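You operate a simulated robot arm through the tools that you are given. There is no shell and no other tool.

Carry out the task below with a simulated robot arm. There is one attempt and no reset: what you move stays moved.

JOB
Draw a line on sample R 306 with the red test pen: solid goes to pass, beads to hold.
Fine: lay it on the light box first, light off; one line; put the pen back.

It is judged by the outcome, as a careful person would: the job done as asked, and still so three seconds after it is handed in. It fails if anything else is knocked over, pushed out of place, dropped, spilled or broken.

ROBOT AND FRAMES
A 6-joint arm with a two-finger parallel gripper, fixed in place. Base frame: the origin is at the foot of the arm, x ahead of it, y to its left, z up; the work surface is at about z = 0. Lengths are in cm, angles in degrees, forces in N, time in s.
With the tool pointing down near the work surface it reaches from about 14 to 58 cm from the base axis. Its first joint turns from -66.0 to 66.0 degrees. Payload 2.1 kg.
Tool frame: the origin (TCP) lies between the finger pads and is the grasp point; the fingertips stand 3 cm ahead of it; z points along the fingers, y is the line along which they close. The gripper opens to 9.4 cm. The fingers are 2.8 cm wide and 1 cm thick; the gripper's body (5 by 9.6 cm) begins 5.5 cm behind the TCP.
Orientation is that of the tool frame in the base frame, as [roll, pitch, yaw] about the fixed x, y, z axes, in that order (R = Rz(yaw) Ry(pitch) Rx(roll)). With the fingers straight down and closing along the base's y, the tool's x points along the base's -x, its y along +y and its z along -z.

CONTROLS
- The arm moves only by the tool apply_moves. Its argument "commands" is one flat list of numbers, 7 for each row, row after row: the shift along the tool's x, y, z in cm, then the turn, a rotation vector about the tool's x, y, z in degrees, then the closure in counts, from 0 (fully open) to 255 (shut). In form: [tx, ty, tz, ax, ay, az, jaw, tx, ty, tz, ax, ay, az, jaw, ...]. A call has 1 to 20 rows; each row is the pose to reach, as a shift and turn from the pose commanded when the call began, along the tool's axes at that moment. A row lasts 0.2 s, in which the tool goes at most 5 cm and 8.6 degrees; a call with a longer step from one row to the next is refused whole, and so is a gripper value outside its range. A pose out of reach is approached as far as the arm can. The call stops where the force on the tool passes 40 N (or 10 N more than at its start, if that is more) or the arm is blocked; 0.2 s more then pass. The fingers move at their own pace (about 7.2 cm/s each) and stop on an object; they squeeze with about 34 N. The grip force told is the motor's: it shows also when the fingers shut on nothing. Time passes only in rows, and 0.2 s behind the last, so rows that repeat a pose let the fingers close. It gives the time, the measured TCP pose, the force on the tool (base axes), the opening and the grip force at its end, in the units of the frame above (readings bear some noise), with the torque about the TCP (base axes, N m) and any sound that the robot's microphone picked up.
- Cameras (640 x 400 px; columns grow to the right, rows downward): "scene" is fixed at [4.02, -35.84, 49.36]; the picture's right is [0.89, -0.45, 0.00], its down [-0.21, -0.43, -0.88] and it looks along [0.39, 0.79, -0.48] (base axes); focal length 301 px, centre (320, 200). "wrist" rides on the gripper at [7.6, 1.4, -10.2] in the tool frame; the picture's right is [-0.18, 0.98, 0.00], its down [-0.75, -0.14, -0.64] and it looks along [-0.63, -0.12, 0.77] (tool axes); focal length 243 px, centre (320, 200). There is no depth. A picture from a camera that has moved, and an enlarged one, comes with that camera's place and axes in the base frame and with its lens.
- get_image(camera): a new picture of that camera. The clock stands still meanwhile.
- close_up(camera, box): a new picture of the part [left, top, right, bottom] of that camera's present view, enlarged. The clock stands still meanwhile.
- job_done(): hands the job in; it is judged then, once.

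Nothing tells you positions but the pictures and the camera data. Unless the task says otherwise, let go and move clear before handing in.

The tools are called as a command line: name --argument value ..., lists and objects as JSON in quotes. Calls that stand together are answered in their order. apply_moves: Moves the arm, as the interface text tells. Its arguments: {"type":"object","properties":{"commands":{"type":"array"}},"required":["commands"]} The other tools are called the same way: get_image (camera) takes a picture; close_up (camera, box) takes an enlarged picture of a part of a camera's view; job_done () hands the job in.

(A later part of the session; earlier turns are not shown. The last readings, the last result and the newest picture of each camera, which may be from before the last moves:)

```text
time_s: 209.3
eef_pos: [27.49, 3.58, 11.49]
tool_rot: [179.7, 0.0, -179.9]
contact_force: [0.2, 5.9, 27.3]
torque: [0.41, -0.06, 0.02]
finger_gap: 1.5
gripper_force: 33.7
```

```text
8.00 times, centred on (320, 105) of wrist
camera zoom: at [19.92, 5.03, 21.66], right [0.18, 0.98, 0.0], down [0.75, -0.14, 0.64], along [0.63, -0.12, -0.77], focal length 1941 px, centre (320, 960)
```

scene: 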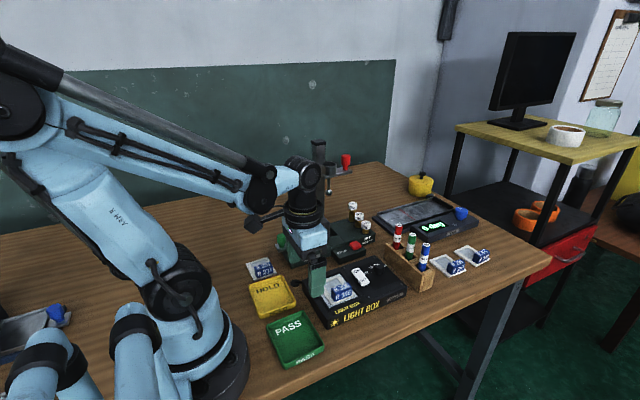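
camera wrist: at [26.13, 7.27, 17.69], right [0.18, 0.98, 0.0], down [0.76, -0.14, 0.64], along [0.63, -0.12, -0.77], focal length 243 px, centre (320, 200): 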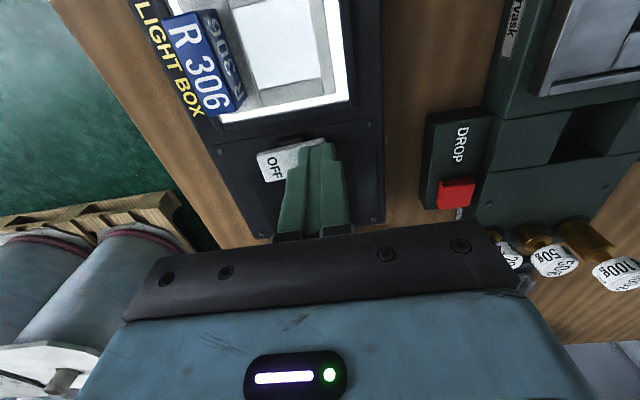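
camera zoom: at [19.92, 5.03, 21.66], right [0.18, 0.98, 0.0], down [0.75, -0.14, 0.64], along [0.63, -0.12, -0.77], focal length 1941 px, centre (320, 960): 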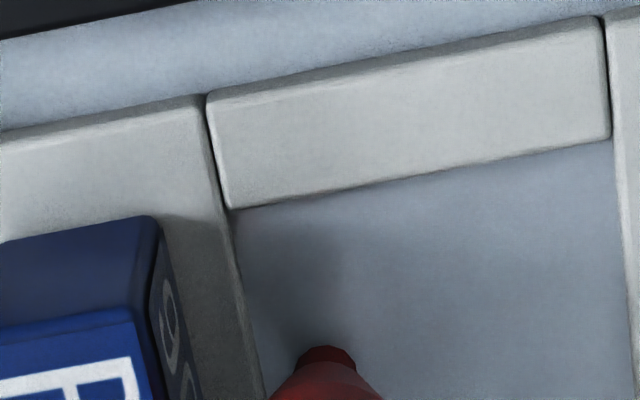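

Firm pressure shows nothing either. I'll try the opposite extreme once: the lightest grip that still holds the pen, so it rests on the film with about its own weight, and retrace the same y-track.

apply_moves --commands '[0, 0, -0.05, 0, 0, 0, 217, 0, 0, -0.05, 0, 0, 0, 216.6, 0, 0, -0.05, 0, 0, 0, 216.45, 0, 0, -0.05, 0, 0, 0, 216.45]'

apply_moves --commands '[0, 0.2, 0.0, 0, 0, 0, 216.45, 0, 0.45, 0.04, 0, 0, 0, 216.45, 0, 0.7, 0.08, 0, 0, 0, 216.45]'

close_up --camera "wrist" --box '[260, 60, 380, 160]'

close_up --camera "scene" --box '[315, 255, 365, 300]'

```text
time_s: 210.3
eef_pos: [27.49, 3.77, 11.65]
tool_rot: [179.8, 0.0, -179.9]
contact_force: [0.8, -0.1, -1.1]
torque: [0.01, 0.0, 0.0]
finger_gap: 1.5
gripper_force: 34.2
```

```text
time_s: 211.1
eef_pos: [27.57, 4.19, 11.4]
tool_rot: [179.9, 0.0, -180.0]
contact_force: [0.3, 1.1, 0.4]
torque: [0.0, 0.03, 0.0]
finger_gap: 1.52
gripper_force: 6.4
```

```text
4.00 times, centred on (320, 110) of wrist
camera zoom: at [19.88, 5.62, 21.7], right [0.18, 0.98, 0.0], down [0.75, -0.14, 0.64], along [0.63, -0.12, -0.77], focal length 970 px, centre (320, 560)
```

zoom: 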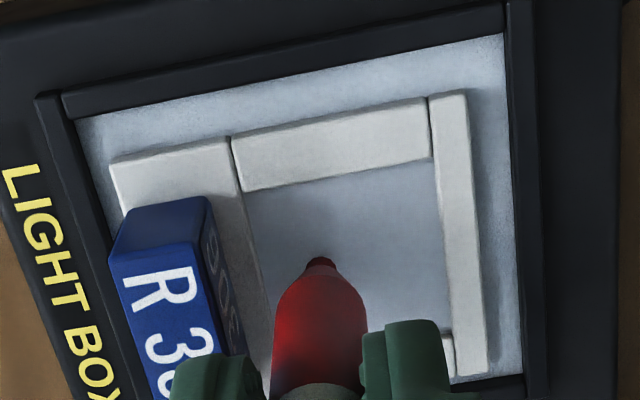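

```text
8.89 times, centred on (340, 278) of scene
camera zoom: at [4.02, -35.84, 49.36], right [0.89, -0.45, 0.0], down [-0.21, -0.43, -0.88], along [0.39, 0.79, -0.48], focal length 2677 px, centre (142, -489)
```

zoom: 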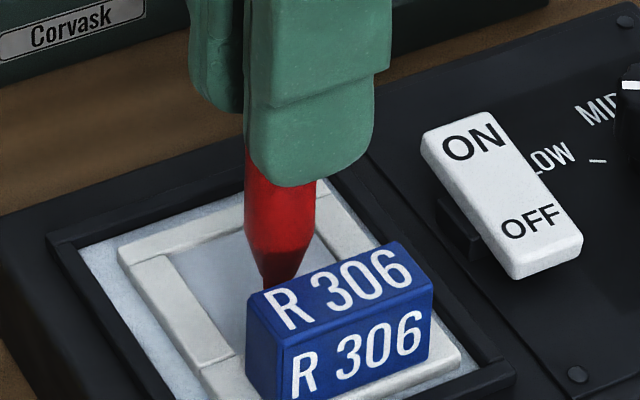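

apply_moves --commands '[0, 0.2, 0.06, 0, 0, 0, 216.45, 0, 0.45, 0.12, 0, 0, 0, 216.45, 0, 0.7, 0.18, 0, 0, 0, 216.45, 0, 0.95, 0.24, 0, 0, 0, 216.45, 0, 1.2, 0.3, 0, 0, 0, 216.45, 0, 1.45, 0.36, 0, 0, 0, 216.45, 0, 1.7, 0.42, 0, 0, 0, 216.45]'

close_up --camera "wrist" --box '[260, 60, 380, 160]'

close_up --camera "scene" --box '[315, 255, 365, 300]'

```text
time_s: 212.7
eef_pos: [27.45, 5.86, 11.0]
tool_rot: [179.8, 0.0, -179.9]
contact_force: [0.2, -0.9, 0.1]
torque: [-0.01, 0.0, -0.01]
finger_gap: 1.52
gripper_force: 25.3
```

```text
4.00 times, centred on (320, 110) of wrist
camera zoom: at [19.79, 7.33, 21.2], right [0.18, 0.98, 0.0], down [0.75, -0.14, 0.64], along [0.63, -0.11, -0.77], focal length 970 px, centre (320, 560)
```

zoom: 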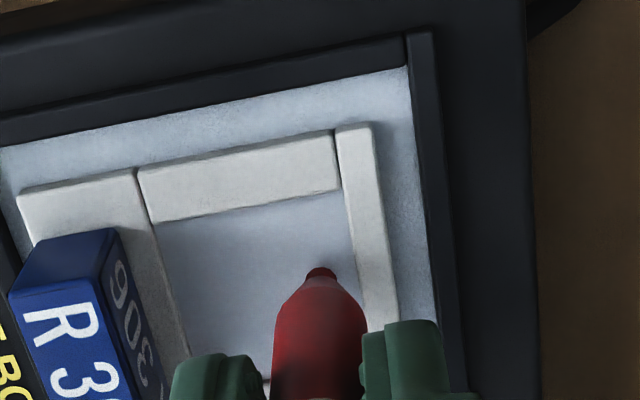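

```text
8.89 times, centred on (340, 278) of scene
camera zoom: at [4.02, -35.84, 49.36], right [0.89, -0.45, 0.0], down [-0.21, -0.43, -0.88], along [0.39, 0.79, -0.48], focal length 2677 px, centre (142, -489)
```

zoom: 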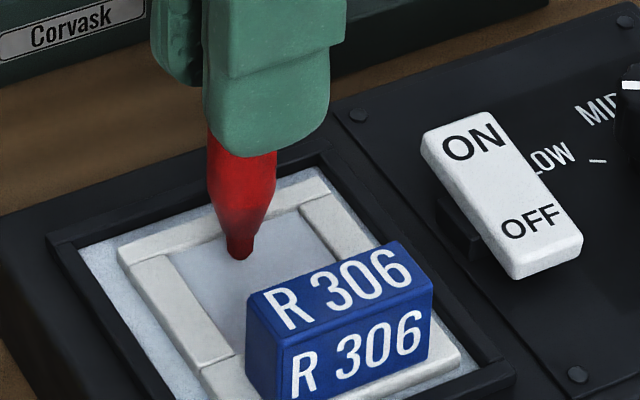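

apply_moves --commands '[0, 0, 0, 0, 0, 0, 255, 0, 0, 0, 0, 0, 0, 255, 0, 0, -0.6, 0, 0, 0, 255, 0, 0, -1.6, 0, 0, 0, 255, 0, 0, -3.0, 0, 0, 0, 255, 0, 0, -4.0, 0, 0, 0, 255]'

close_up --camera "scene" --box '[320, 240, 350, 270]'

close_up --camera "wrist" --box '[290, 90, 350, 150]'

close_up --camera "scene" --box '[322, 268, 352, 293]'

```text
time_s: 214.1
eef_pos: [27.48, 5.98, 15.08]
tool_rot: [179.7, 0.0, -179.9]
contact_force: [-0.5, 0.0, -0.5]
torque: [0.01, 0.0, 0.01]
finger_gap: 1.48
gripper_force: 33.7
```

```text
13.33 times, centred on (335, 255) of scene
camera zoom: at [4.02, -35.84, 49.36], right [0.89, -0.45, 0.0], down [-0.21, -0.43, -0.88], along [0.39, 0.79, -0.48], focal length 4016 px, centre (120, -533)
```

zoom: 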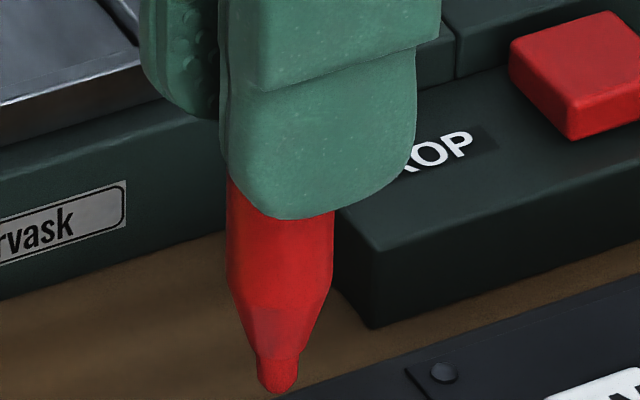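

```text
6.67 times, centred on (320, 120) of wrist
camera zoom: at [19.91, 7.37, 25.2], right [0.18, 0.98, 0.0], down [0.75, -0.14, 0.64], along [0.63, -0.12, -0.77], focal length 1618 px, centre (320, 733)
```

zoom: 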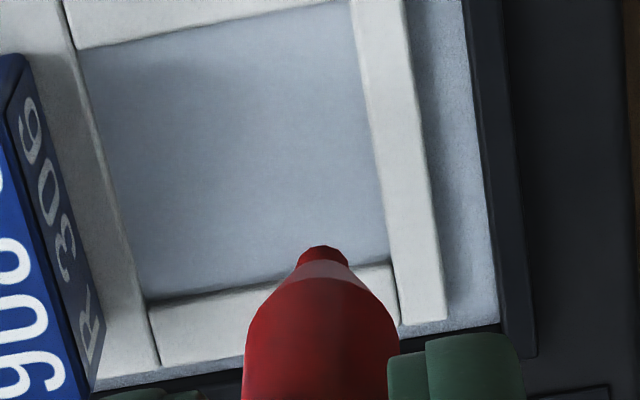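

```text
16.00 times, centred on (337, 280) of scene
camera zoom: at [4.02, -35.84, 49.36], right [0.89, -0.45, 0.0], down [-0.21, -0.43, -0.88], along [0.39, 0.79, -0.48], focal length 4819 px, centre (48, -1088)
```

zoom: 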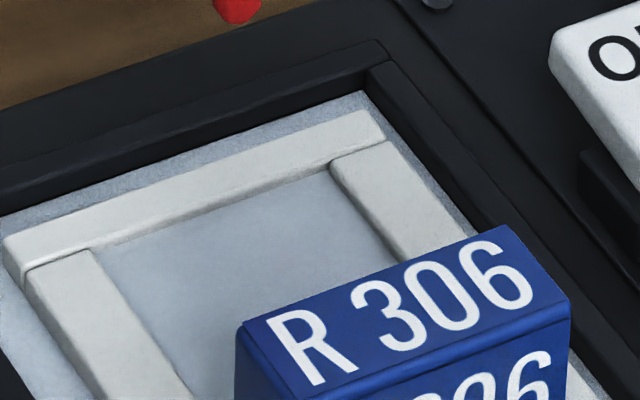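

I still see nothing. The one combination left is a firm, full corner-to-corner stroke of about 4 cm in a single call, in case a minimum line length applies. I'll set up at the far corner.

apply_moves --commands '[0.5, 0.05, 0.6, 0, 0, 0, 255, 1.1, 0.15, 1.6, 0, 0, 0, 255, 1.4, 0.25, 2.6, 0, 0, 0, 255, 1.4, 0.25, 3.3, 0, 0, 0, 255, 1.4, 0.25, 3.7, 0, 0, 0, 255, 1.4, 0.25, 3.8, 0, 0, 0, 255, 1.4, 0.25, 3.8, 0, 0, 0, 255]'

close_up --camera "wrist" --box '[260, 60, 380, 160]'

```text
time_s: 215.7
eef_pos: [26.04, 6.25, 11.14]
tool_rot: [179.9, 0.0, -179.9]
contact_force: [-0.9, -1.3, 9.6]
torque: [-0.07, -0.02, 0.0]
finger_gap: 1.51
gripper_force: 33.6
```

```text
4.00 times, centred on (320, 110) of wrist
camera zoom: at [18.42, 7.7, 21.37], right [0.18, 0.98, 0.0], down [0.75, -0.14, 0.64], along [0.63, -0.12, -0.77], focal length 970 px, centre (320, 560)
```

zoom: 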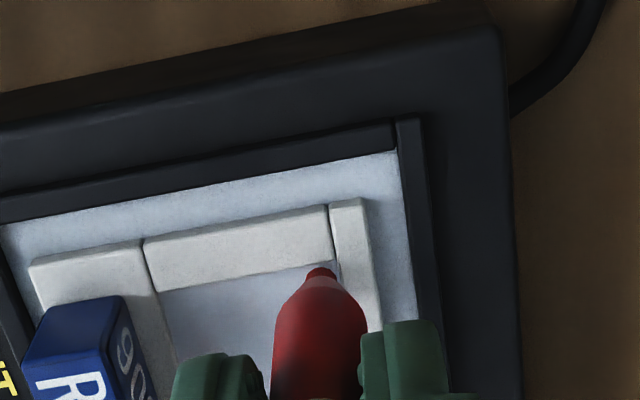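

apply_moves --commands '[-0.2, -0.19, 0.03, 0, 0, 0, 255, -0.5, -0.48, 0.06, 0, 0, 0, 255, -0.8, -0.77, 0.07, 0, 0, 0, 255, -1.1, -1.06, 0.08, 0, 0, 0, 255, -1.4, -1.35, 0.09, 0, 0, 0, 255, -1.7, -1.64, 0.1, 0, 0, 0, 255, -2.0, -1.93, 0.11, 0, 0, 0, 255, -2.3, -2.22, 0.12, 0, 0, 0, 255, -2.6, -2.5, 0.13, 0, 0, 0, 255, -2.75, -2.65, 0.13, 0, 0, 0, 255]'

close_up --camera "wrist" --box '[260, 40, 400, 160]'

close_up --camera "scene" --box '[315, 255, 365, 300]'

```text
time_s: 217.9
eef_pos: [28.76, 3.46, 11.11]
tool_rot: [179.8, 0.0, -179.8]
contact_force: [-0.7, 0.1, 0.2]
torque: [0.0, 0.02, 0.02]
finger_gap: 1.49
gripper_force: 33.6
```

```text
3.33 times, centred on (330, 100) of wrist
camera zoom: at [21.15, 4.89, 21.29], right [0.18, 0.98, 0.0], down [0.75, -0.14, 0.64], along [0.63, -0.12, -0.77], focal length 809 px, centre (287, 533)
```

zoom: 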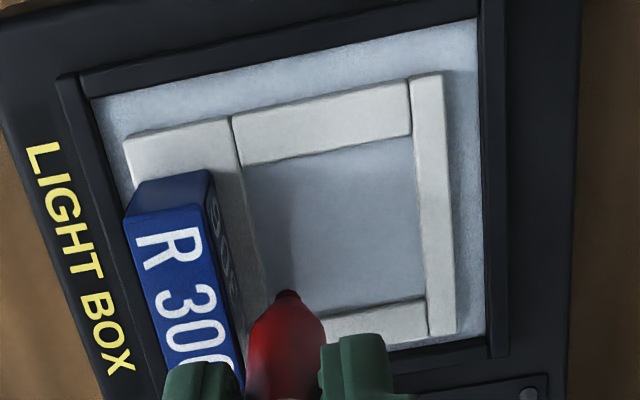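

```text
8.89 times, centred on (340, 278) of scene
camera zoom: at [4.02, -35.84, 49.36], right [0.89, -0.45, 0.0], down [-0.21, -0.43, -0.88], along [0.39, 0.79, -0.48], focal length 2677 px, centre (142, -489)
```

zoom: 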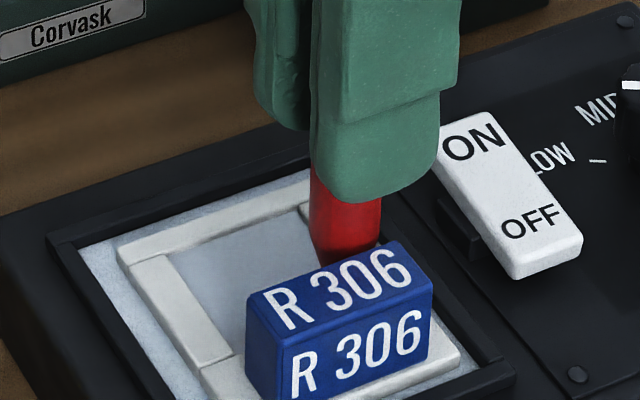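

apply_moves --commands '[0.05, 0.1, 0.06, 0, 0, 0, 255]'

apply_moves --commands '[0, 0, 0.06, 0, 0, 0, 255]'

```text
time_s: 218.3
eef_pos: [28.68, 3.53, 11.02]
tool_rot: [179.8, 0.0, -179.9]
contact_force: [-0.2, 0.1, 0.2]
torque: [0.0, -0.01, -0.02]
finger_gap: 1.5
gripper_force: 34.1
```

```text
time_s: 218.7
eef_pos: [28.8, 3.68, 10.99]
tool_rot: [179.8, 0.0, -179.9]
contact_force: [0.5, 0.0, 0.1]
torque: [0.02, -0.02, -0.01]
finger_gap: 1.48
gripper_force: 33.4
```

apply_moves --commands '[0, 0, 0.06, 0, 0, 0, 255]'

apply_moves --commands '[0, 0, 0.05, 0, 0, 0, 255]'

```text
time_s: 219.1
eef_pos: [28.73, 3.63, 10.96]
tool_rot: [180.0, -0.1, -179.8]
contact_force: [-0.5, -1.1, 9.8]
torque: [-0.1, 0.04, -0.02]
finger_gap: 1.46
gripper_force: 34.6
```

```text
time_s: 219.5
eef_pos: [28.72, 3.48, 10.92]
tool_rot: [179.8, 0.0, -179.8]
contact_force: [-2.2, 0.8, 25.4]
torque: [0.08, 0.18, -0.01]
finger_gap: 1.5
gripper_force: 34.0
```

apply_moves --commands '[0.3, 0.29, 0, 0, 0, 0, 255, 0.6, 0.58, 0.01, 0, 0, 0, 255, 0.9, 0.87, 0.02, 0, 0, 0, 255, 1.2, 1.16, 0.02, 0, 0, 0, 255, 1.5, 1.45, 0.03, 0, 0, 0, 255, 1.8, 1.74, 0.03, 0, 0, 0, 255, 2.1, 2.03, 0.04, 0, 0, 0, 255, 2.4, 2.32, 0.04, 0, 0, 0, 255, 2.55, 2.47, 0.04, 0, 0, 0, 255]'

close_up --camera "scene" --box '[315, 255, 365, 300]'

close_up --camera "wrist" --box '[260, 60, 380, 160]'

```text
time_s: 221.5
eef_pos: [26.24, 6.06, 10.81]
tool_rot: [179.8, 0.0, -179.9]
contact_force: [1.8, -2.2, 10.6]
torque: [-0.15, -0.17, 0.02]
finger_gap: 1.52
gripper_force: 33.8
```

```text
8.89 times, centred on (340, 278) of scene
camera zoom: at [4.01, -35.84, 49.36], right [0.89, -0.45, 0.0], down [-0.21, -0.43, -0.88], along [0.39, 0.79, -0.48], focal length 2677 px, centre (142, -489)
```

zoom: 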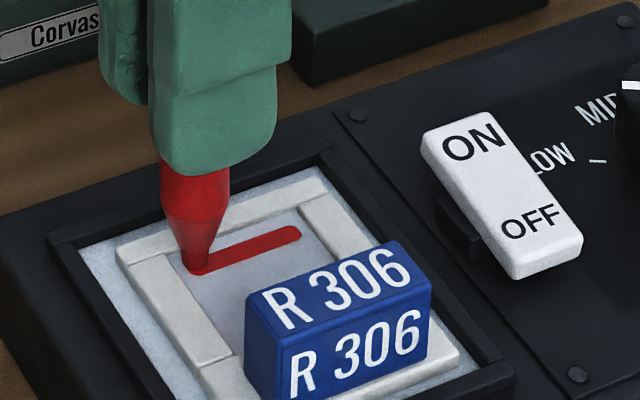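

```text
4.00 times, centred on (320, 110) of wrist
camera zoom: at [18.53, 7.5, 21.02], right [0.18, 0.98, 0.0], down [0.75, -0.14, 0.64], along [0.63, -0.12, -0.77], focal length 970 px, centre (320, 560)
```

zoom: 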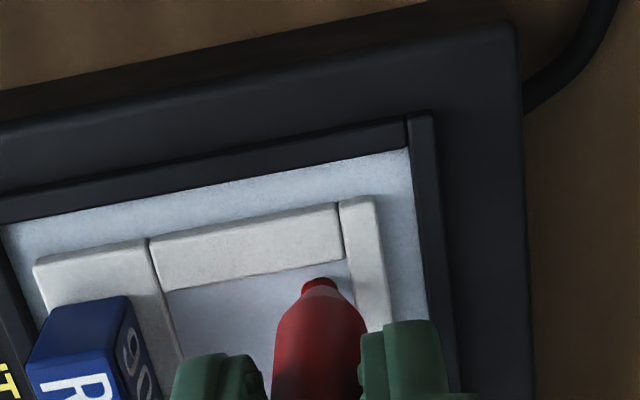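

A red line has now appeared on the film: the stroke needed this length. I'll lift straight off without any sideways motion and watch how the line settles.

apply_moves --commands '[0, 0, -0.5, 0, 0, 0, 255, 0, 0, -1.5, 0, 0, 0, 255, 0, 0, -3.0, 0, 0, 0, 255, 0, 0, -4.5, 0, 0, 0, 255, 0, 0, -6.0, 0, 0, 0, 255]'

close_up --camera "scene" --box '[315, 260, 365, 300]'

close_up --camera "wrist" --box '[240, 40, 400, 180]'

```text
time_s: 222.7
eef_pos: [26.05, 6.09, 16.86]
tool_rot: [179.8, 0.0, -179.9]
contact_force: [0.7, 0.3, 0.2]
torque: [0.01, 0.01, 0.0]
finger_gap: 1.47
gripper_force: 34.0
```

```text
10.00 times, centred on (340, 280) of scene
camera zoom: at [4.02, -35.84, 49.36], right [0.89, -0.45, 0.0], down [-0.21, -0.43, -0.88], along [0.39, 0.79, -0.48], focal length 3012 px, centre (120, -600)
```

zoom: 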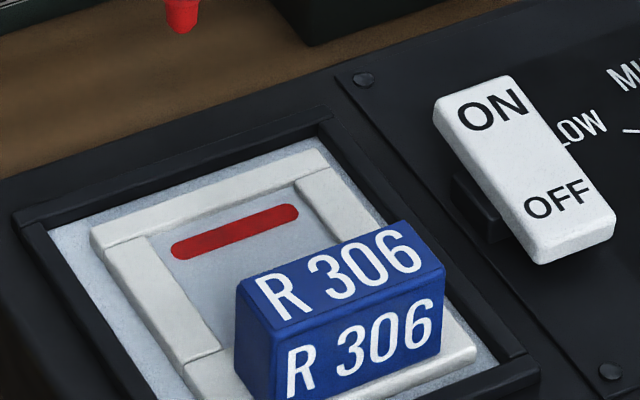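

```text
2.86 times, centred on (320, 110) of wrist
camera zoom: at [18.53, 7.53, 27.02], right [0.18, 0.98, 0.0], down [0.75, -0.14, 0.64], along [0.63, -0.12, -0.77], focal length 693 px, centre (320, 457)
```

zoom: 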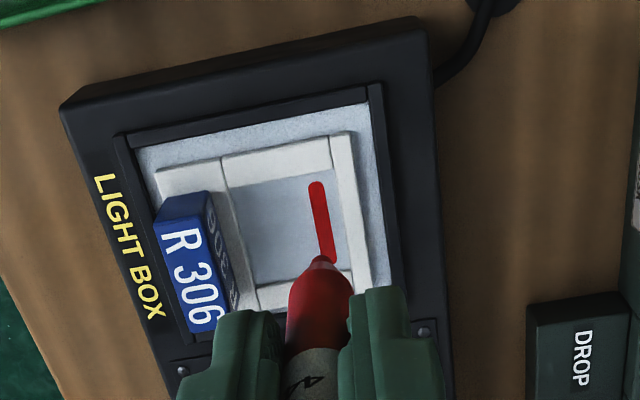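

There is exactly one continuous red line now. I'll return the pen gently, which also gives the line time to either stay solid or bead up.

apply_moves --commands '[-0.4, 0.03, -0.6, 0, 0, 0, 255, -1.3, 0.1, -1.1, 0, 0, 0, 255, -2.8, 0.3, -1.2, 0, 0, 0, 255, -4.8, 0.5, -1.2, 0, 0, 0, 255, -6.8, 0.75, -1.2, 0, 0, 0, 255, -8.8, 1.0, -1.2, 0, 0, 0, 255, -10.8, 1.2, -1.2, 0, 0, 0, 255, -12.8, 1.45, -1.2, 0, 0, 0, 255, -14.8, 1.7, -1.2, 0, 0, 0, 255, -16.8, 1.9, -1.2, 0, 0, 0, 255, -18.6, 2.1, -1.2, 0, 0, 0, 255, -19.8, 2.25, -1.1, 0, 0, 0, 255, -20.5, 2.31, -0.8, 0, 0, 0, 255, -20.6, 2.31, 0.0, 0, 0, 0, 255, -20.6, 2.31, 1.0, 0, 0, 0, 255, -20.6, 2.31, 1.6, 0, 0, 0, 255, -20.6, 2.31, 1.6, 0, 0, 0, 255]'

close_up --camera "scene" --box '[315, 260, 365, 300]'

close_up --camera "wrist" --box '[200, 60, 420, 240]'

close_up --camera "scene" --box '[380, 190, 440, 260]'

```text
time_s: 226.3
eef_pos: [46.79, 8.45, 15.3]
tool_rot: [179.8, 0.0, -179.9]
contact_force: [0.4, 0.0, 0.2]
torque: [-0.02, 0.0, -0.02]
finger_gap: 1.5
gripper_force: 34.2
```

```text
10.00 times, centred on (340, 280) of scene
camera zoom: at [4.02, -35.84, 49.36], right [0.89, -0.45, 0.0], down [-0.21, -0.43, -0.88], along [0.39, 0.79, -0.48], focal length 3012 px, centre (120, -600)
```

zoom: 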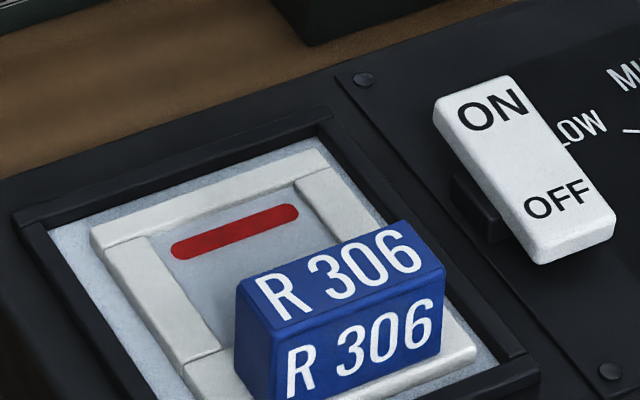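

```text
2.22 times, centred on (310, 150) of wrist
camera zoom: at [39.21, 9.78, 25.6], right [0.18, 0.98, 0.0], down [0.75, -0.14, 0.64], along [0.63, -0.12, -0.77], focal length 539 px, centre (342, 311)
```

zoom: 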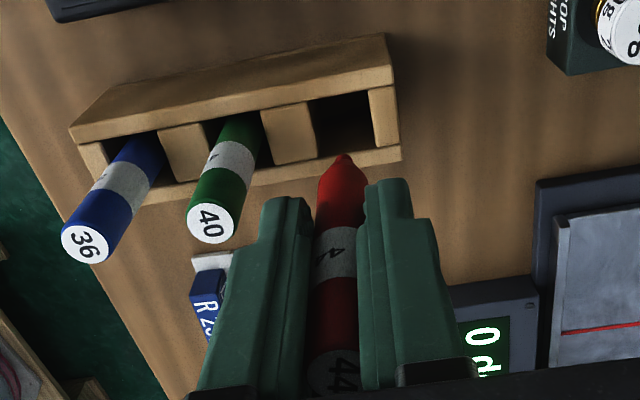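

```text
5.71 times, centred on (410, 225) of scene
camera zoom: at [4.02, -35.84, 49.36], right [0.89, -0.45, 0.0], down [-0.21, -0.43, -0.88], along [0.39, 0.79, -0.48], focal length 1721 px, centre (-194, 57)
```

zoom: 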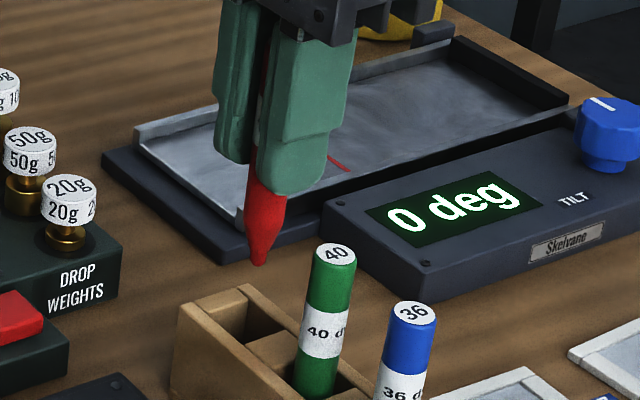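

The line stays solid. The pen is about 3° out of plumb with its tip toward +x, so I'll counter-tilt the tool and verify before inserting.

apply_moves --commands '[-0.05, 0, 0, 0, 1.5, 0, 255, -0.07, 0, 0, 0, 3, 0, 255, -0.07, 0, 0, 0, 3, 0, 255]'

close_up --camera "scene" --box '[380, 190, 440, 260]'

close_up --camera "wrist" --box '[200, 60, 420, 240]'

```text
time_s: 227.1
eef_pos: [46.83, 8.38, 15.28]
tool_rot: [179.8, -3.0, -179.9]
contact_force: [0.7, 0.1, 0.0]
torque: [0.03, -0.01, -0.01]
finger_gap: 1.53
gripper_force: 33.9
```

```text
5.71 times, centred on (410, 225) of scene
camera zoom: at [4.02, -35.84, 49.36], right [0.89, -0.45, 0.0], down [-0.21, -0.43, -0.88], along [0.39, 0.79, -0.48], focal length 1721 px, centre (-194, 57)
```

zoom: 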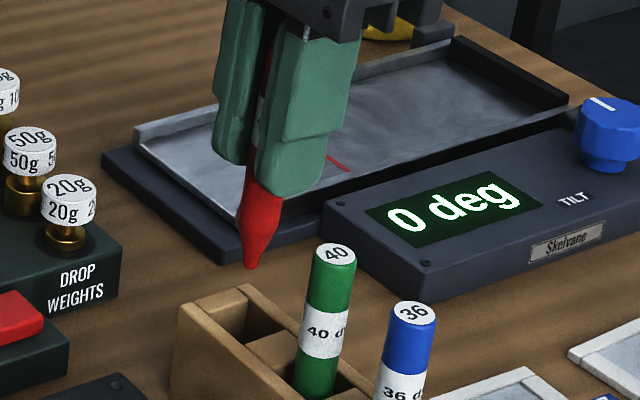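

```text
2.22 times, centred on (310, 150) of wrist
camera zoom: at [39.78, 9.79, 25.92], right [0.18, 0.98, -0.01], down [0.79, -0.14, 0.6], along [0.59, -0.12, -0.8], focal length 539 px, centre (342, 311)
```

zoom: 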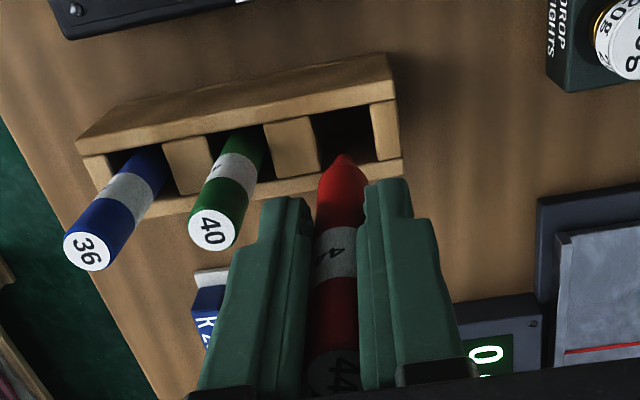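

apply_moves --commands '[-0.04, 0.05, 0.7, 0, 0, 0, 255, -0.07, 0.06, 1.4, 0, 0, 0, 255, -0.11, 0.06, 2.1, 0, 0, 0, 255, -0.15, 0.06, 2.8, 0, 0, 0, 255, -0.18, 0.06, 3.4, 0, 0, 0, 255, -0.21, 0.06, 4.0, 0, 0, 0, 255]'

close_up --camera "scene" --box '[375, 205, 435, 275]'

close_up --camera "wrist" --box '[200, 60, 420, 240]'

```text
time_s: 228.5
eef_pos: [46.77, 8.49, 11.26]
tool_rot: [179.8, -3.1, -179.9]
contact_force: [-0.6, 0.1, -1.4]
torque: [0.02, 0.01, 0.04]
finger_gap: 1.51
gripper_force: 34.1
```

```text
5.71 times, centred on (405, 240) of scene
camera zoom: at [4.02, -35.84, 49.36], right [0.89, -0.45, 0.0], down [-0.21, -0.43, -0.88], along [0.39, 0.79, -0.48], focal length 1721 px, centre (-166, -29)
```

zoom: 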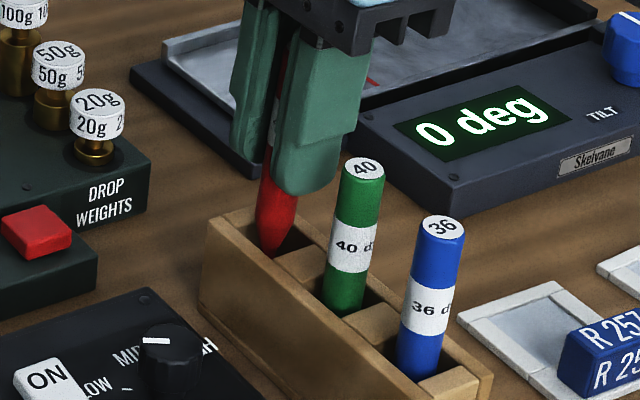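

```text
2.22 times, centred on (310, 150) of wrist
camera zoom: at [39.81, 9.83, 21.82], right [0.18, 0.98, -0.01], down [0.79, -0.14, 0.6], along [0.59, -0.12, -0.8], focal length 539 px, centre (342, 311)
```

zoom: 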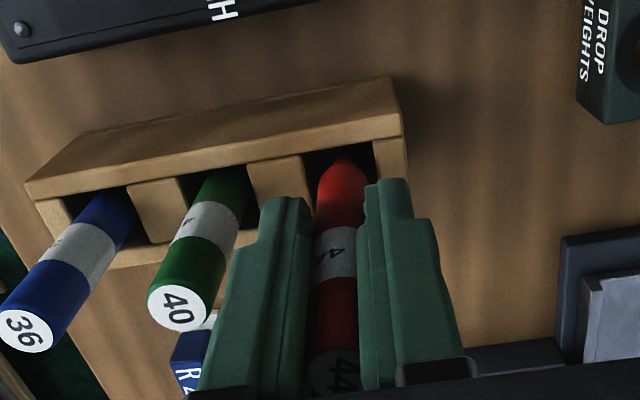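

apply_moves --commands '[-0.02, 0, 0.5, 0, 0, 0, 255, -0.05, 0, 1.0, 0, 0, 0, 255, -0.08, 0, 1.5, 0, 0, 0, 255]'

apply_moves --commands '[-0.02, 0, 0.4, 0, 0, 0, 255, -0.04, 0, 0.8, 0, 0, 0, 255]'

```text
time_s: 229.3
eef_pos: [46.82, 8.39, 9.64]
tool_rot: [179.8, -3.0, -179.8]
contact_force: [0.3, -0.2, -0.5]
torque: [0.0, -0.03, -0.01]
finger_gap: 1.5
gripper_force: 33.8
```

```text
time_s: 229.9
eef_pos: [46.78, 8.46, 8.95]
tool_rot: [179.7, -3.0, -179.8]
contact_force: [-0.2, -0.8, -0.7]
torque: [0.01, 0.0, -0.04]
finger_gap: 1.49
gripper_force: 34.1
```

apply_moves --commands '[-0.01, 0, 0.2, 0, 0, 0, 255, -0.02, 0, 0.4, 0, 0, 0, 255]'

close_up --camera "scene" --box '[375, 205, 435, 275]'

```text
time_s: 230.5
eef_pos: [46.64, 8.41, 8.43]
tool_rot: [179.8, -3.0, -179.9]
contact_force: [0.7, -0.3, 0.5]
torque: [-0.01, 0.0, -0.01]
finger_gap: 1.5
gripper_force: 33.7
```

```text
5.71 times, centred on (405, 240) of scene
camera zoom: at [4.02, -35.84, 49.36], right [0.89, -0.45, 0.0], down [-0.21, -0.43, -0.88], along [0.39, 0.79, -0.48], focal length 1721 px, centre (-166, -29)
```

zoom: 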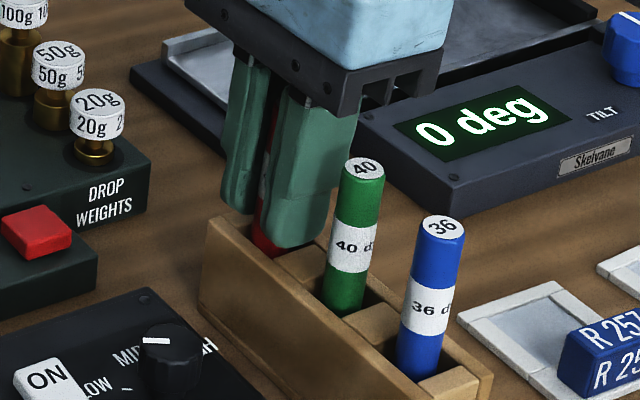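

Now I'll loosen gradually so the pen settles onto the slot's bottom, then open and rise.

apply_moves --commands '[0, 0, 0, 0, 0, 0, 217, 0, 0, 0, 0, 0, 0, 216.6, 0, 0, 0, 0, 0, 0, 216.4, 0, 0, 0, 0, 0, 0, 216.2, 0, 0, 0, 0, 0, 0, 216, 0, 0, 0, 0, 0, 0, 215, 0, 0, 0, 0, 0, 0, 212, 0, 0, 0, 0, 0, 0, 200, 0, 0, 0, 0, 0, 0, 174, 0, 0, 0, 0, 0, 0, 174, 0.03, 0, -1.0, 0, 0, 0, 174, 0.08, 0, -2.5, 0, 0, 0, 174, 0.2, 0, -4.5, 0, 0, 0, 174, 0.3, 0, -6.5, 0, 0, 0, 174, 0.4, 0, -8.5, 0, -3, 0, 174, 0.45, 0, -9.5, 0, -3, 0, 174, 0.45, 0, -9.5, 0, -3, 0, 174]'

close_up --camera "scene" --box '[365, 190, 445, 290]'

close_up --camera "wrist" --box '[190, 50, 370, 190]'

close_up --camera "scene" --box '[315, 262, 363, 298]'

```text
time_s: 234.1
eef_pos: [46.7, 8.35, 17.97]
tool_rot: [179.8, 0.0, -179.9]
contact_force: [0.2, 0.1, 0.3]
torque: [-0.02, -0.02, 0.01]
finger_gap: 2.96
gripper_force: 0.1
```

```text
4.00 times, centred on (405, 240) of scene
camera zoom: at [4.02, -35.84, 49.36], right [0.89, -0.45, 0.0], down [-0.21, -0.43, -0.88], along [0.39, 0.79, -0.48], focal length 1205 px, centre (-20, 40)
```

zoom: 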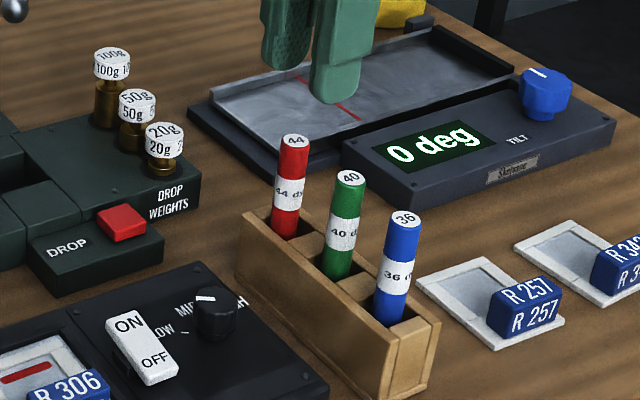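

```text
2.86 times, centred on (280, 120) of wrist
camera zoom: at [39.11, 9.78, 28.19], right [0.18, 0.98, 0.0], down [0.75, -0.14, 0.64], along [0.63, -0.12, -0.77], focal length 693 px, centre (434, 429)
```

zoom: 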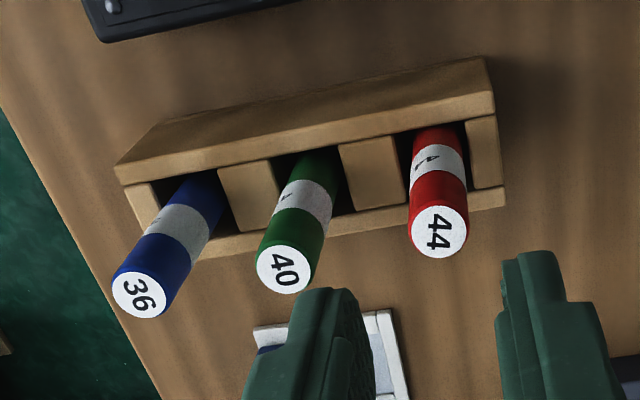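

```text
11.11 times, centred on (339, 280) of scene
camera zoom: at [4.02, -35.84, 49.36], right [0.89, -0.45, 0.0], down [-0.21, -0.43, -0.88], along [0.39, 0.79, -0.48], focal length 3347 px, centre (109, -689)
```

zoom: 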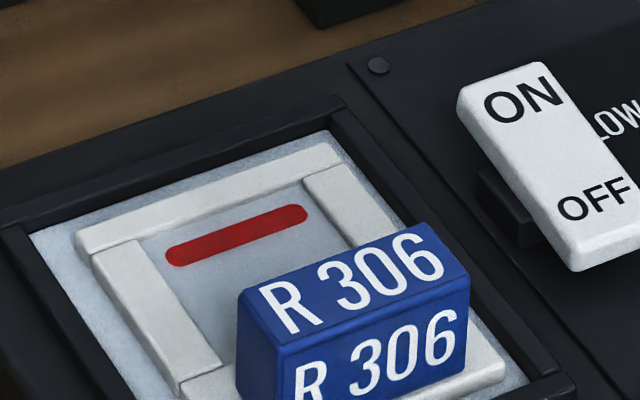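

The line is still solid and continuous 12 s later, the pen is home and the light is off, so R 306 goes to PASS. I'll go to the sample's handle now.

apply_moves --commands '[2.0, -0.7, 0, 0, 0, 0, 146, 4.5, -1.6, 0, 0, 0, 0, 146, 7.0, -2.5, 0, 0, 0, 0, 146, 9.5, -3.4, 0, 0, 0, 0, 146, 12.0, -4.2, 0.3, 0, 0, 0, 146, 14.5, -5.1, 1.0, 0, 0, 0, 146, 17.0, -6.0, 2.5, 0, 0, 0, 146, 18.8, -6.5, 4.0, 0, 0, 0, 146, 19.4, -6.68, 5.1, 0, 0, 0, 146, 19.4, -6.68, 5.1, 0, 0, 0, 146, 19.4, -6.68, 5.1, 0, 0, 0, 146]'

get_image --camera "wrist"

close_up --camera "wrist" --box '[230, 30, 430, 190]'

```text
time_s: 236.5
eef_pos: [27.32, 1.55, 12.79]
tool_rot: [179.8, -0.1, -179.8]
contact_force: [-0.4, 0.1, 0.3]
torque: [-0.01, -0.01, 0.02]
finger_gap: 4.0
gripper_force: 0.0
```

```text
taken
camera wrist: at [19.84, 3.01, 22.98], right [0.18, 0.98, 0.0], down [0.75, -0.14, 0.64], along [0.63, -0.12, -0.77], focal length 243 px, centre (320, 200)
```

wrist: 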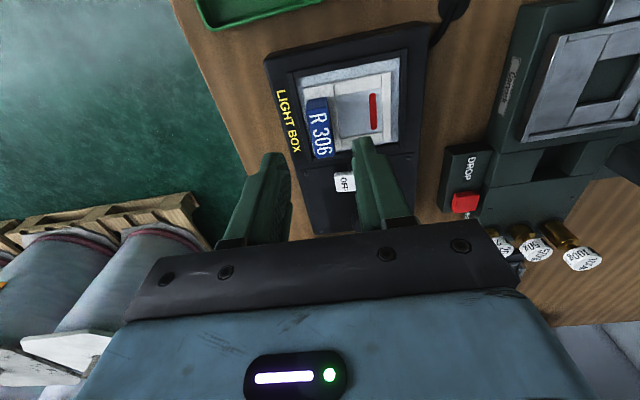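

```text
2.50 times, centred on (330, 110) of wrist
camera zoom: at [19.84, 3.01, 22.98], right [0.18, 0.98, 0.0], down [0.75, -0.14, 0.64], along [0.63, -0.12, -0.77], focal length 606 px, centre (295, 425)
```

zoom: 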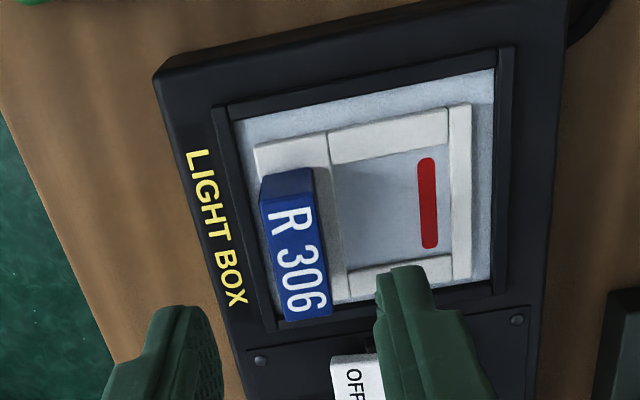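

apply_moves --commands '[-0.05, 0.08, 1.2, 0, 0, 0, 146, -0.05, 0.1, 2.4, 0, 0, 0, 146, -0.05, 0.1, 3.6, 0, 0, 0, 146, -0.05, 0.1, 4.6, 0, 0, 0, 146, -0.05, 0.1, 5.3, 0, 0, 0, 146, -0.05, 0.1, 5.6, 0, 0, 0, 146, -0.05, 0.1, 5.6, 0, 0, 0, 146]'

close_up --camera "wrist" --box '[220, 40, 440, 220]'

```text
time_s: 238.1
eef_pos: [27.58, 2.06, 7.06]
tool_rot: [179.8, 0.1, -179.9]
contact_force: [-1.0, -0.4, 0.1]
torque: [-0.03, 0.01, -0.01]
finger_gap: 4.02
gripper_force: 0.1
```

```text
2.22 times, centred on (330, 130) of wrist
camera zoom: at [19.99, 3.37, 17.4], right [0.18, 0.98, 0.0], down [0.75, -0.14, 0.64], along [0.63, -0.12, -0.77], focal length 539 px, centre (298, 356)
```

zoom: 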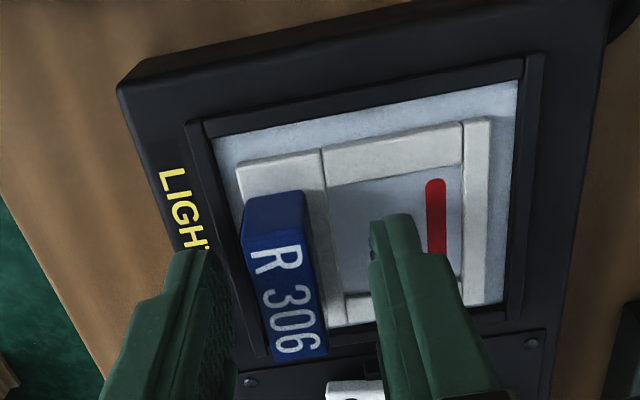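

apply_moves --commands '[0.05, -0.24, 0, 0, 0, 0, 146, 0.05, -0.24, 0, 0, 0, 0, 165, 0.05, -0.24, 0, 0, 0, 0, 190, 0.05, -0.24, 0, 0, 0, 0, 255, 0.05, -0.24, 0, 0, 0, 0, 255, 0.05, -0.24, 0, 0, 0, 0, 255]'

apply_moves --commands '[0, 0, -0.4, 0, 0, 0, 255, 0, 0, -1.0, 0, 0, 0, 255, 0, 0, -2.0, 0, 0, 0, 255, 0, 0, -3.5, 0, 0, 0, 255, 0, 0, -5.0, 0, 0, 0, 255, 0, 0, -6.5, 0, 0, 0, 255, 0, 0, -7.5, 0, 0, 0, 255, 0, 0, -8.0, 0, 0, 0, 255, 0, 0, -8.0, 0, 0, 0, 255]'

get_image --camera "wrist"

get_image --camera "scene"

```text
time_s: 239.5
eef_pos: [27.48, 1.63, 7.34]
tool_rot: [179.9, -0.1, -179.8]
contact_force: [-0.8, -0.9, 3.7]
torque: [0.0, 0.02, 0.0]
finger_gap: 1.48
gripper_force: 34.4
```

```text
time_s: 241.5
eef_pos: [27.63, 1.57, 15.39]
tool_rot: [179.7, 0.0, -179.9]
contact_force: [-0.4, -0.7, -0.4]
torque: [0.01, 0.0, -0.03]
finger_gap: 1.45
gripper_force: 33.9
```

```text
taken
camera wrist: at [20.04, 2.99, 25.52], right [0.18, 0.98, 0.0], down [0.75, -0.14, 0.64], along [0.63, -0.12, -0.77], focal length 243 px, centre (320, 200)
```

wrist: 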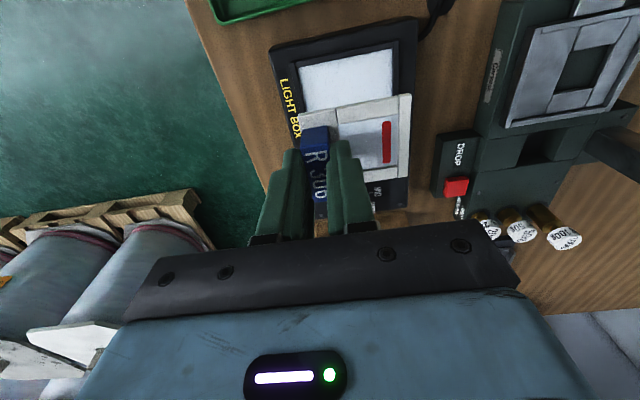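

```text
taken
```

scene: 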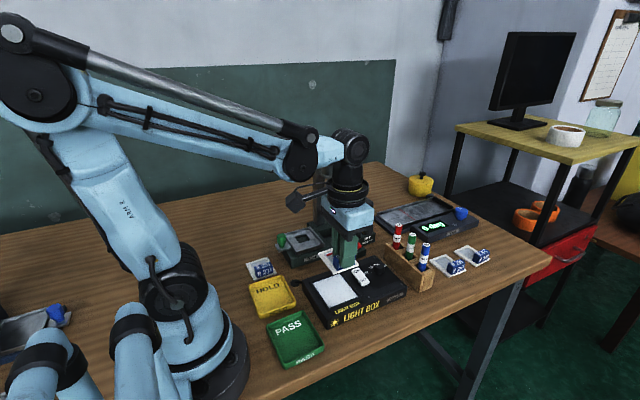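

The sample with its line is held level. I'll carry it over to the PASS tray, roughly centred at (16, −1.2), staying high.

apply_moves --commands '[0.4, -0.2, -0.2, 0, 0, 0, 255, 1.3, -0.6, -0.5, 0, 0, 0, 255, 2.5, -1.15, -0.6, 0, 0, 0, 255, 3.8, -1.75, -0.6, 0, 0, 0, 255, 5.1, -2.35, -0.6, 0, 0, 0, 255, 6.4, -2.95, -0.6, 0, 0, 0, 255, 7.7, -3.55, -0.6, 0, 0, 0, 255, 9.0, -4.15, -0.6, 0, 0, 0, 255, 10.2, -4.7, -0.6, 0, 0, 0, 255, 11.1, -5.1, -0.6, 0, 0, 0, 255, 11.47, -5.27, -0.6, 0, 0, 0, 255, 11.47, -5.27, -0.6, 0, 0, 0, 255]'

get_image --camera "wrist"

get_image --camera "scene"

```text
time_s: 244.1
eef_pos: [16.08, -3.76, 16.07]
tool_rot: [179.9, 0.0, -179.9]
contact_force: [0.4, 0.7, 0.6]
torque: [-0.01, 0.01, 0.01]
finger_gap: 1.46
gripper_force: 33.3
```

```text
taken
camera wrist: at [8.53, -2.28, 26.18], right [0.18, 0.98, 0.0], down [0.75, -0.14, 0.64], along [0.63, -0.12, -0.77], focal length 243 px, centre (320, 200)
```

wrist: 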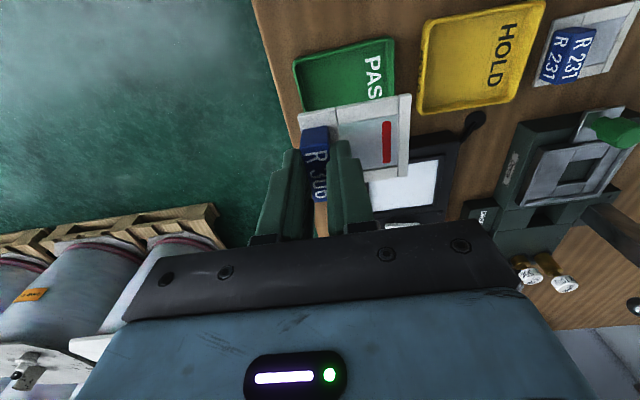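

```text
taken
```

scene: 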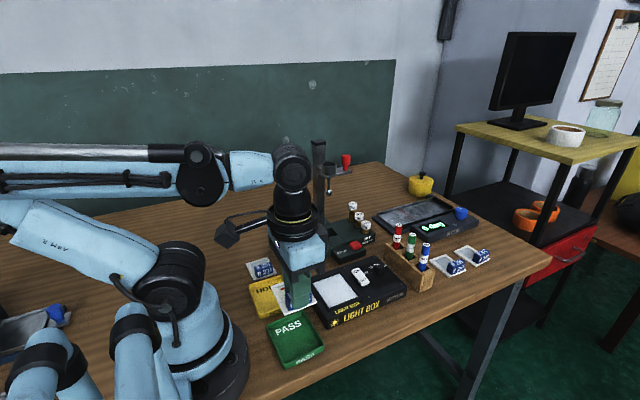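

close_up --camera "wrist" --box '[280, 20, 420, 140]'

close_up --camera "scene" --box '[250, 260, 350, 380]'

```text
3.33 times, centred on (350, 80) of wrist
camera zoom: at [8.53, -2.28, 26.18], right [0.18, 0.98, 0.0], down [0.75, -0.14, 0.64], along [0.63, -0.12, -0.77], focal length 809 px, centre (220, 600)
```

zoom: 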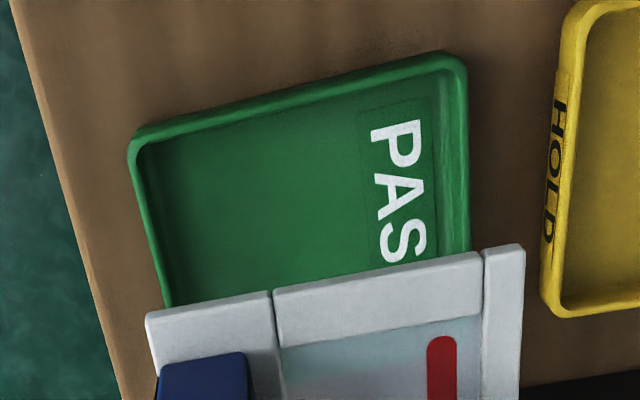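

```text
3.33 times, centred on (300, 320) of scene
camera zoom: at [4.02, -35.84, 49.36], right [0.89, -0.45, 0.0], down [-0.21, -0.43, -0.88], along [0.39, 0.79, -0.48], focal length 1004 px, centre (387, -200)
```

zoom: 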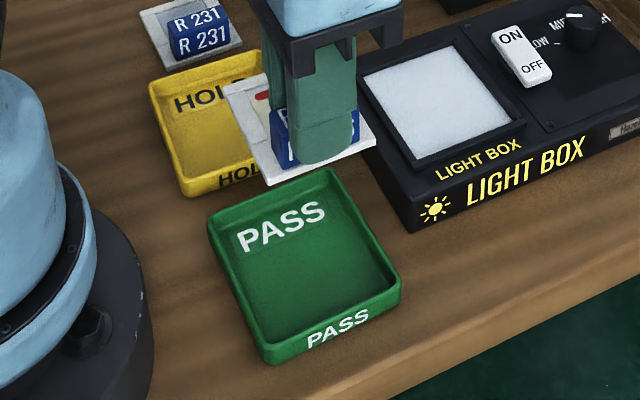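

The PASS tray's walls are about 2.2 cm high and would pinch the outer finger with this low grip. I'll set the sample back on the light box and regrip higher on the handle, so the fingertips stay above the tray rim when it lands.

apply_moves --commands '[-0.4, 0.2, 0, 0, 0, 0, 255, -1.3, 0.6, 0, 0, 0, 0, 255, -2.5, 1.15, 0, 0, 0, 0, 255, -3.8, 1.75, 0, 0, 0, 0, 255, -5.1, 2.35, 0, 0, 0, 0, 255, -6.4, 2.95, 0, 0, 0, 0, 255, -7.7, 3.55, 0, 0, 0, 0, 255, -9.0, 4.15, 0.1, 0, 0, 0, 255, -10.2, 4.7, 0.4, 0, 0, 0, 255, -11.1, 5.1, 0.6, 0, 0, 0, 255, -11.47, 5.27, 0.6, 0, 0, 0, 255, -11.47, 5.27, 2.0, 0, 0, 0, 255, -11.47, 5.27, 4.0, 0, 0, 0, 255, -11.47, 5.27, 6.0, 0, 0, 0, 255, -11.47, 5.27, 7.3, 0, 0, 0, 255, -11.47, 5.27, 7.8, 0, 0, 0, 255, -11.47, 5.27, 7.8, 0, 0, 0, 255]'

close_up --camera "wrist" --box '[220, 40, 440, 220]'

close_up --camera "scene" --box '[300, 240, 400, 320]'

```text
time_s: 247.7
eef_pos: [27.59, 1.67, 8.18]
tool_rot: [179.8, 0.0, -179.9]
contact_force: [0.2, 0.2, -1.0]
torque: [0.03, 0.03, 0.02]
finger_gap: 1.46
gripper_force: 34.6
```

```text
2.22 times, centred on (330, 130) of wrist
camera zoom: at [19.89, 3.03, 18.42], right [0.18, 0.98, 0.0], down [0.75, -0.14, 0.64], along [0.63, -0.12, -0.77], focal length 539 px, centre (298, 356)
```

zoom: 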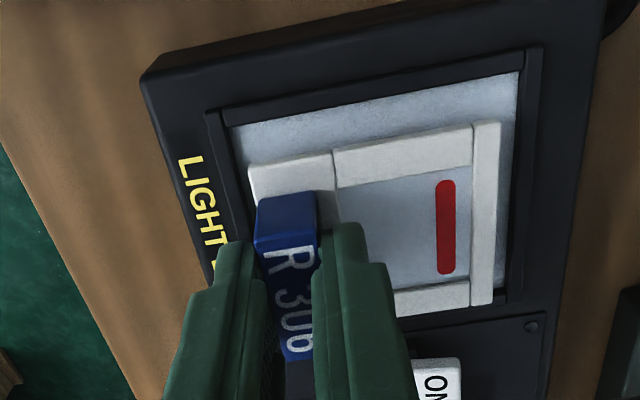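

```text
5.00 times, centred on (350, 280) of scene
camera zoom: at [4.02, -35.84, 49.36], right [0.89, -0.45, 0.0], down [-0.21, -0.43, -0.88], along [0.39, 0.79, -0.48], focal length 1506 px, centre (170, -200)
```

zoom: 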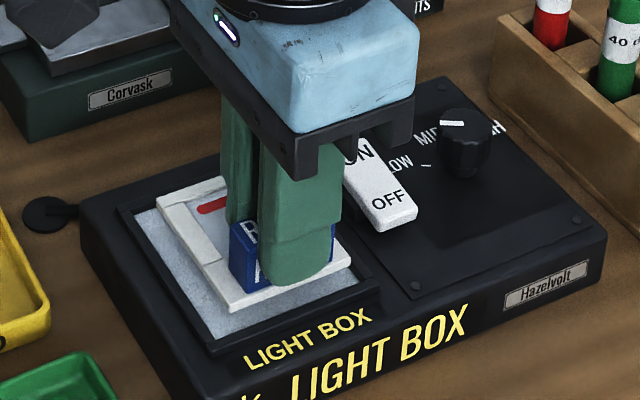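

apply_moves --commands '[0, 0, 0.3, 0, 0, 0, 255, 0, 0, 0.6, 0, 0, 0, 255, 0, 0, 0.75, 0, 0, 0, 255]'

apply_moves --commands '[0, 0, 0.08, 0, 0, 0, 255]'

```text
time_s: 248.5
eef_pos: [27.53, 1.68, 7.47]
tool_rot: [179.8, 0.0, -179.8]
contact_force: [-0.1, 0.6, -0.4]
torque: [0.0, 0.0, 0.03]
finger_gap: 1.45
gripper_force: 33.9
```

```text
time_s: 248.9
eef_pos: [27.57, 1.65, 7.27]
tool_rot: [179.9, 0.0, -179.8]
contact_force: [-0.5, 0.6, -0.6]
torque: [0.02, 0.01, 0.01]
finger_gap: 1.45
gripper_force: 34.1
```

apply_moves --commands '[0, 0, 0.07, 0, 0, 0, 255]'

```text
time_s: 249.3
eef_pos: [27.59, 1.73, 7.26]
tool_rot: [179.9, 0.0, -179.9]
contact_force: [-0.1, -2.6, 7.3]
torque: [-0.04, -0.01, 0.0]
finger_gap: 1.49
gripper_force: 34.6
```

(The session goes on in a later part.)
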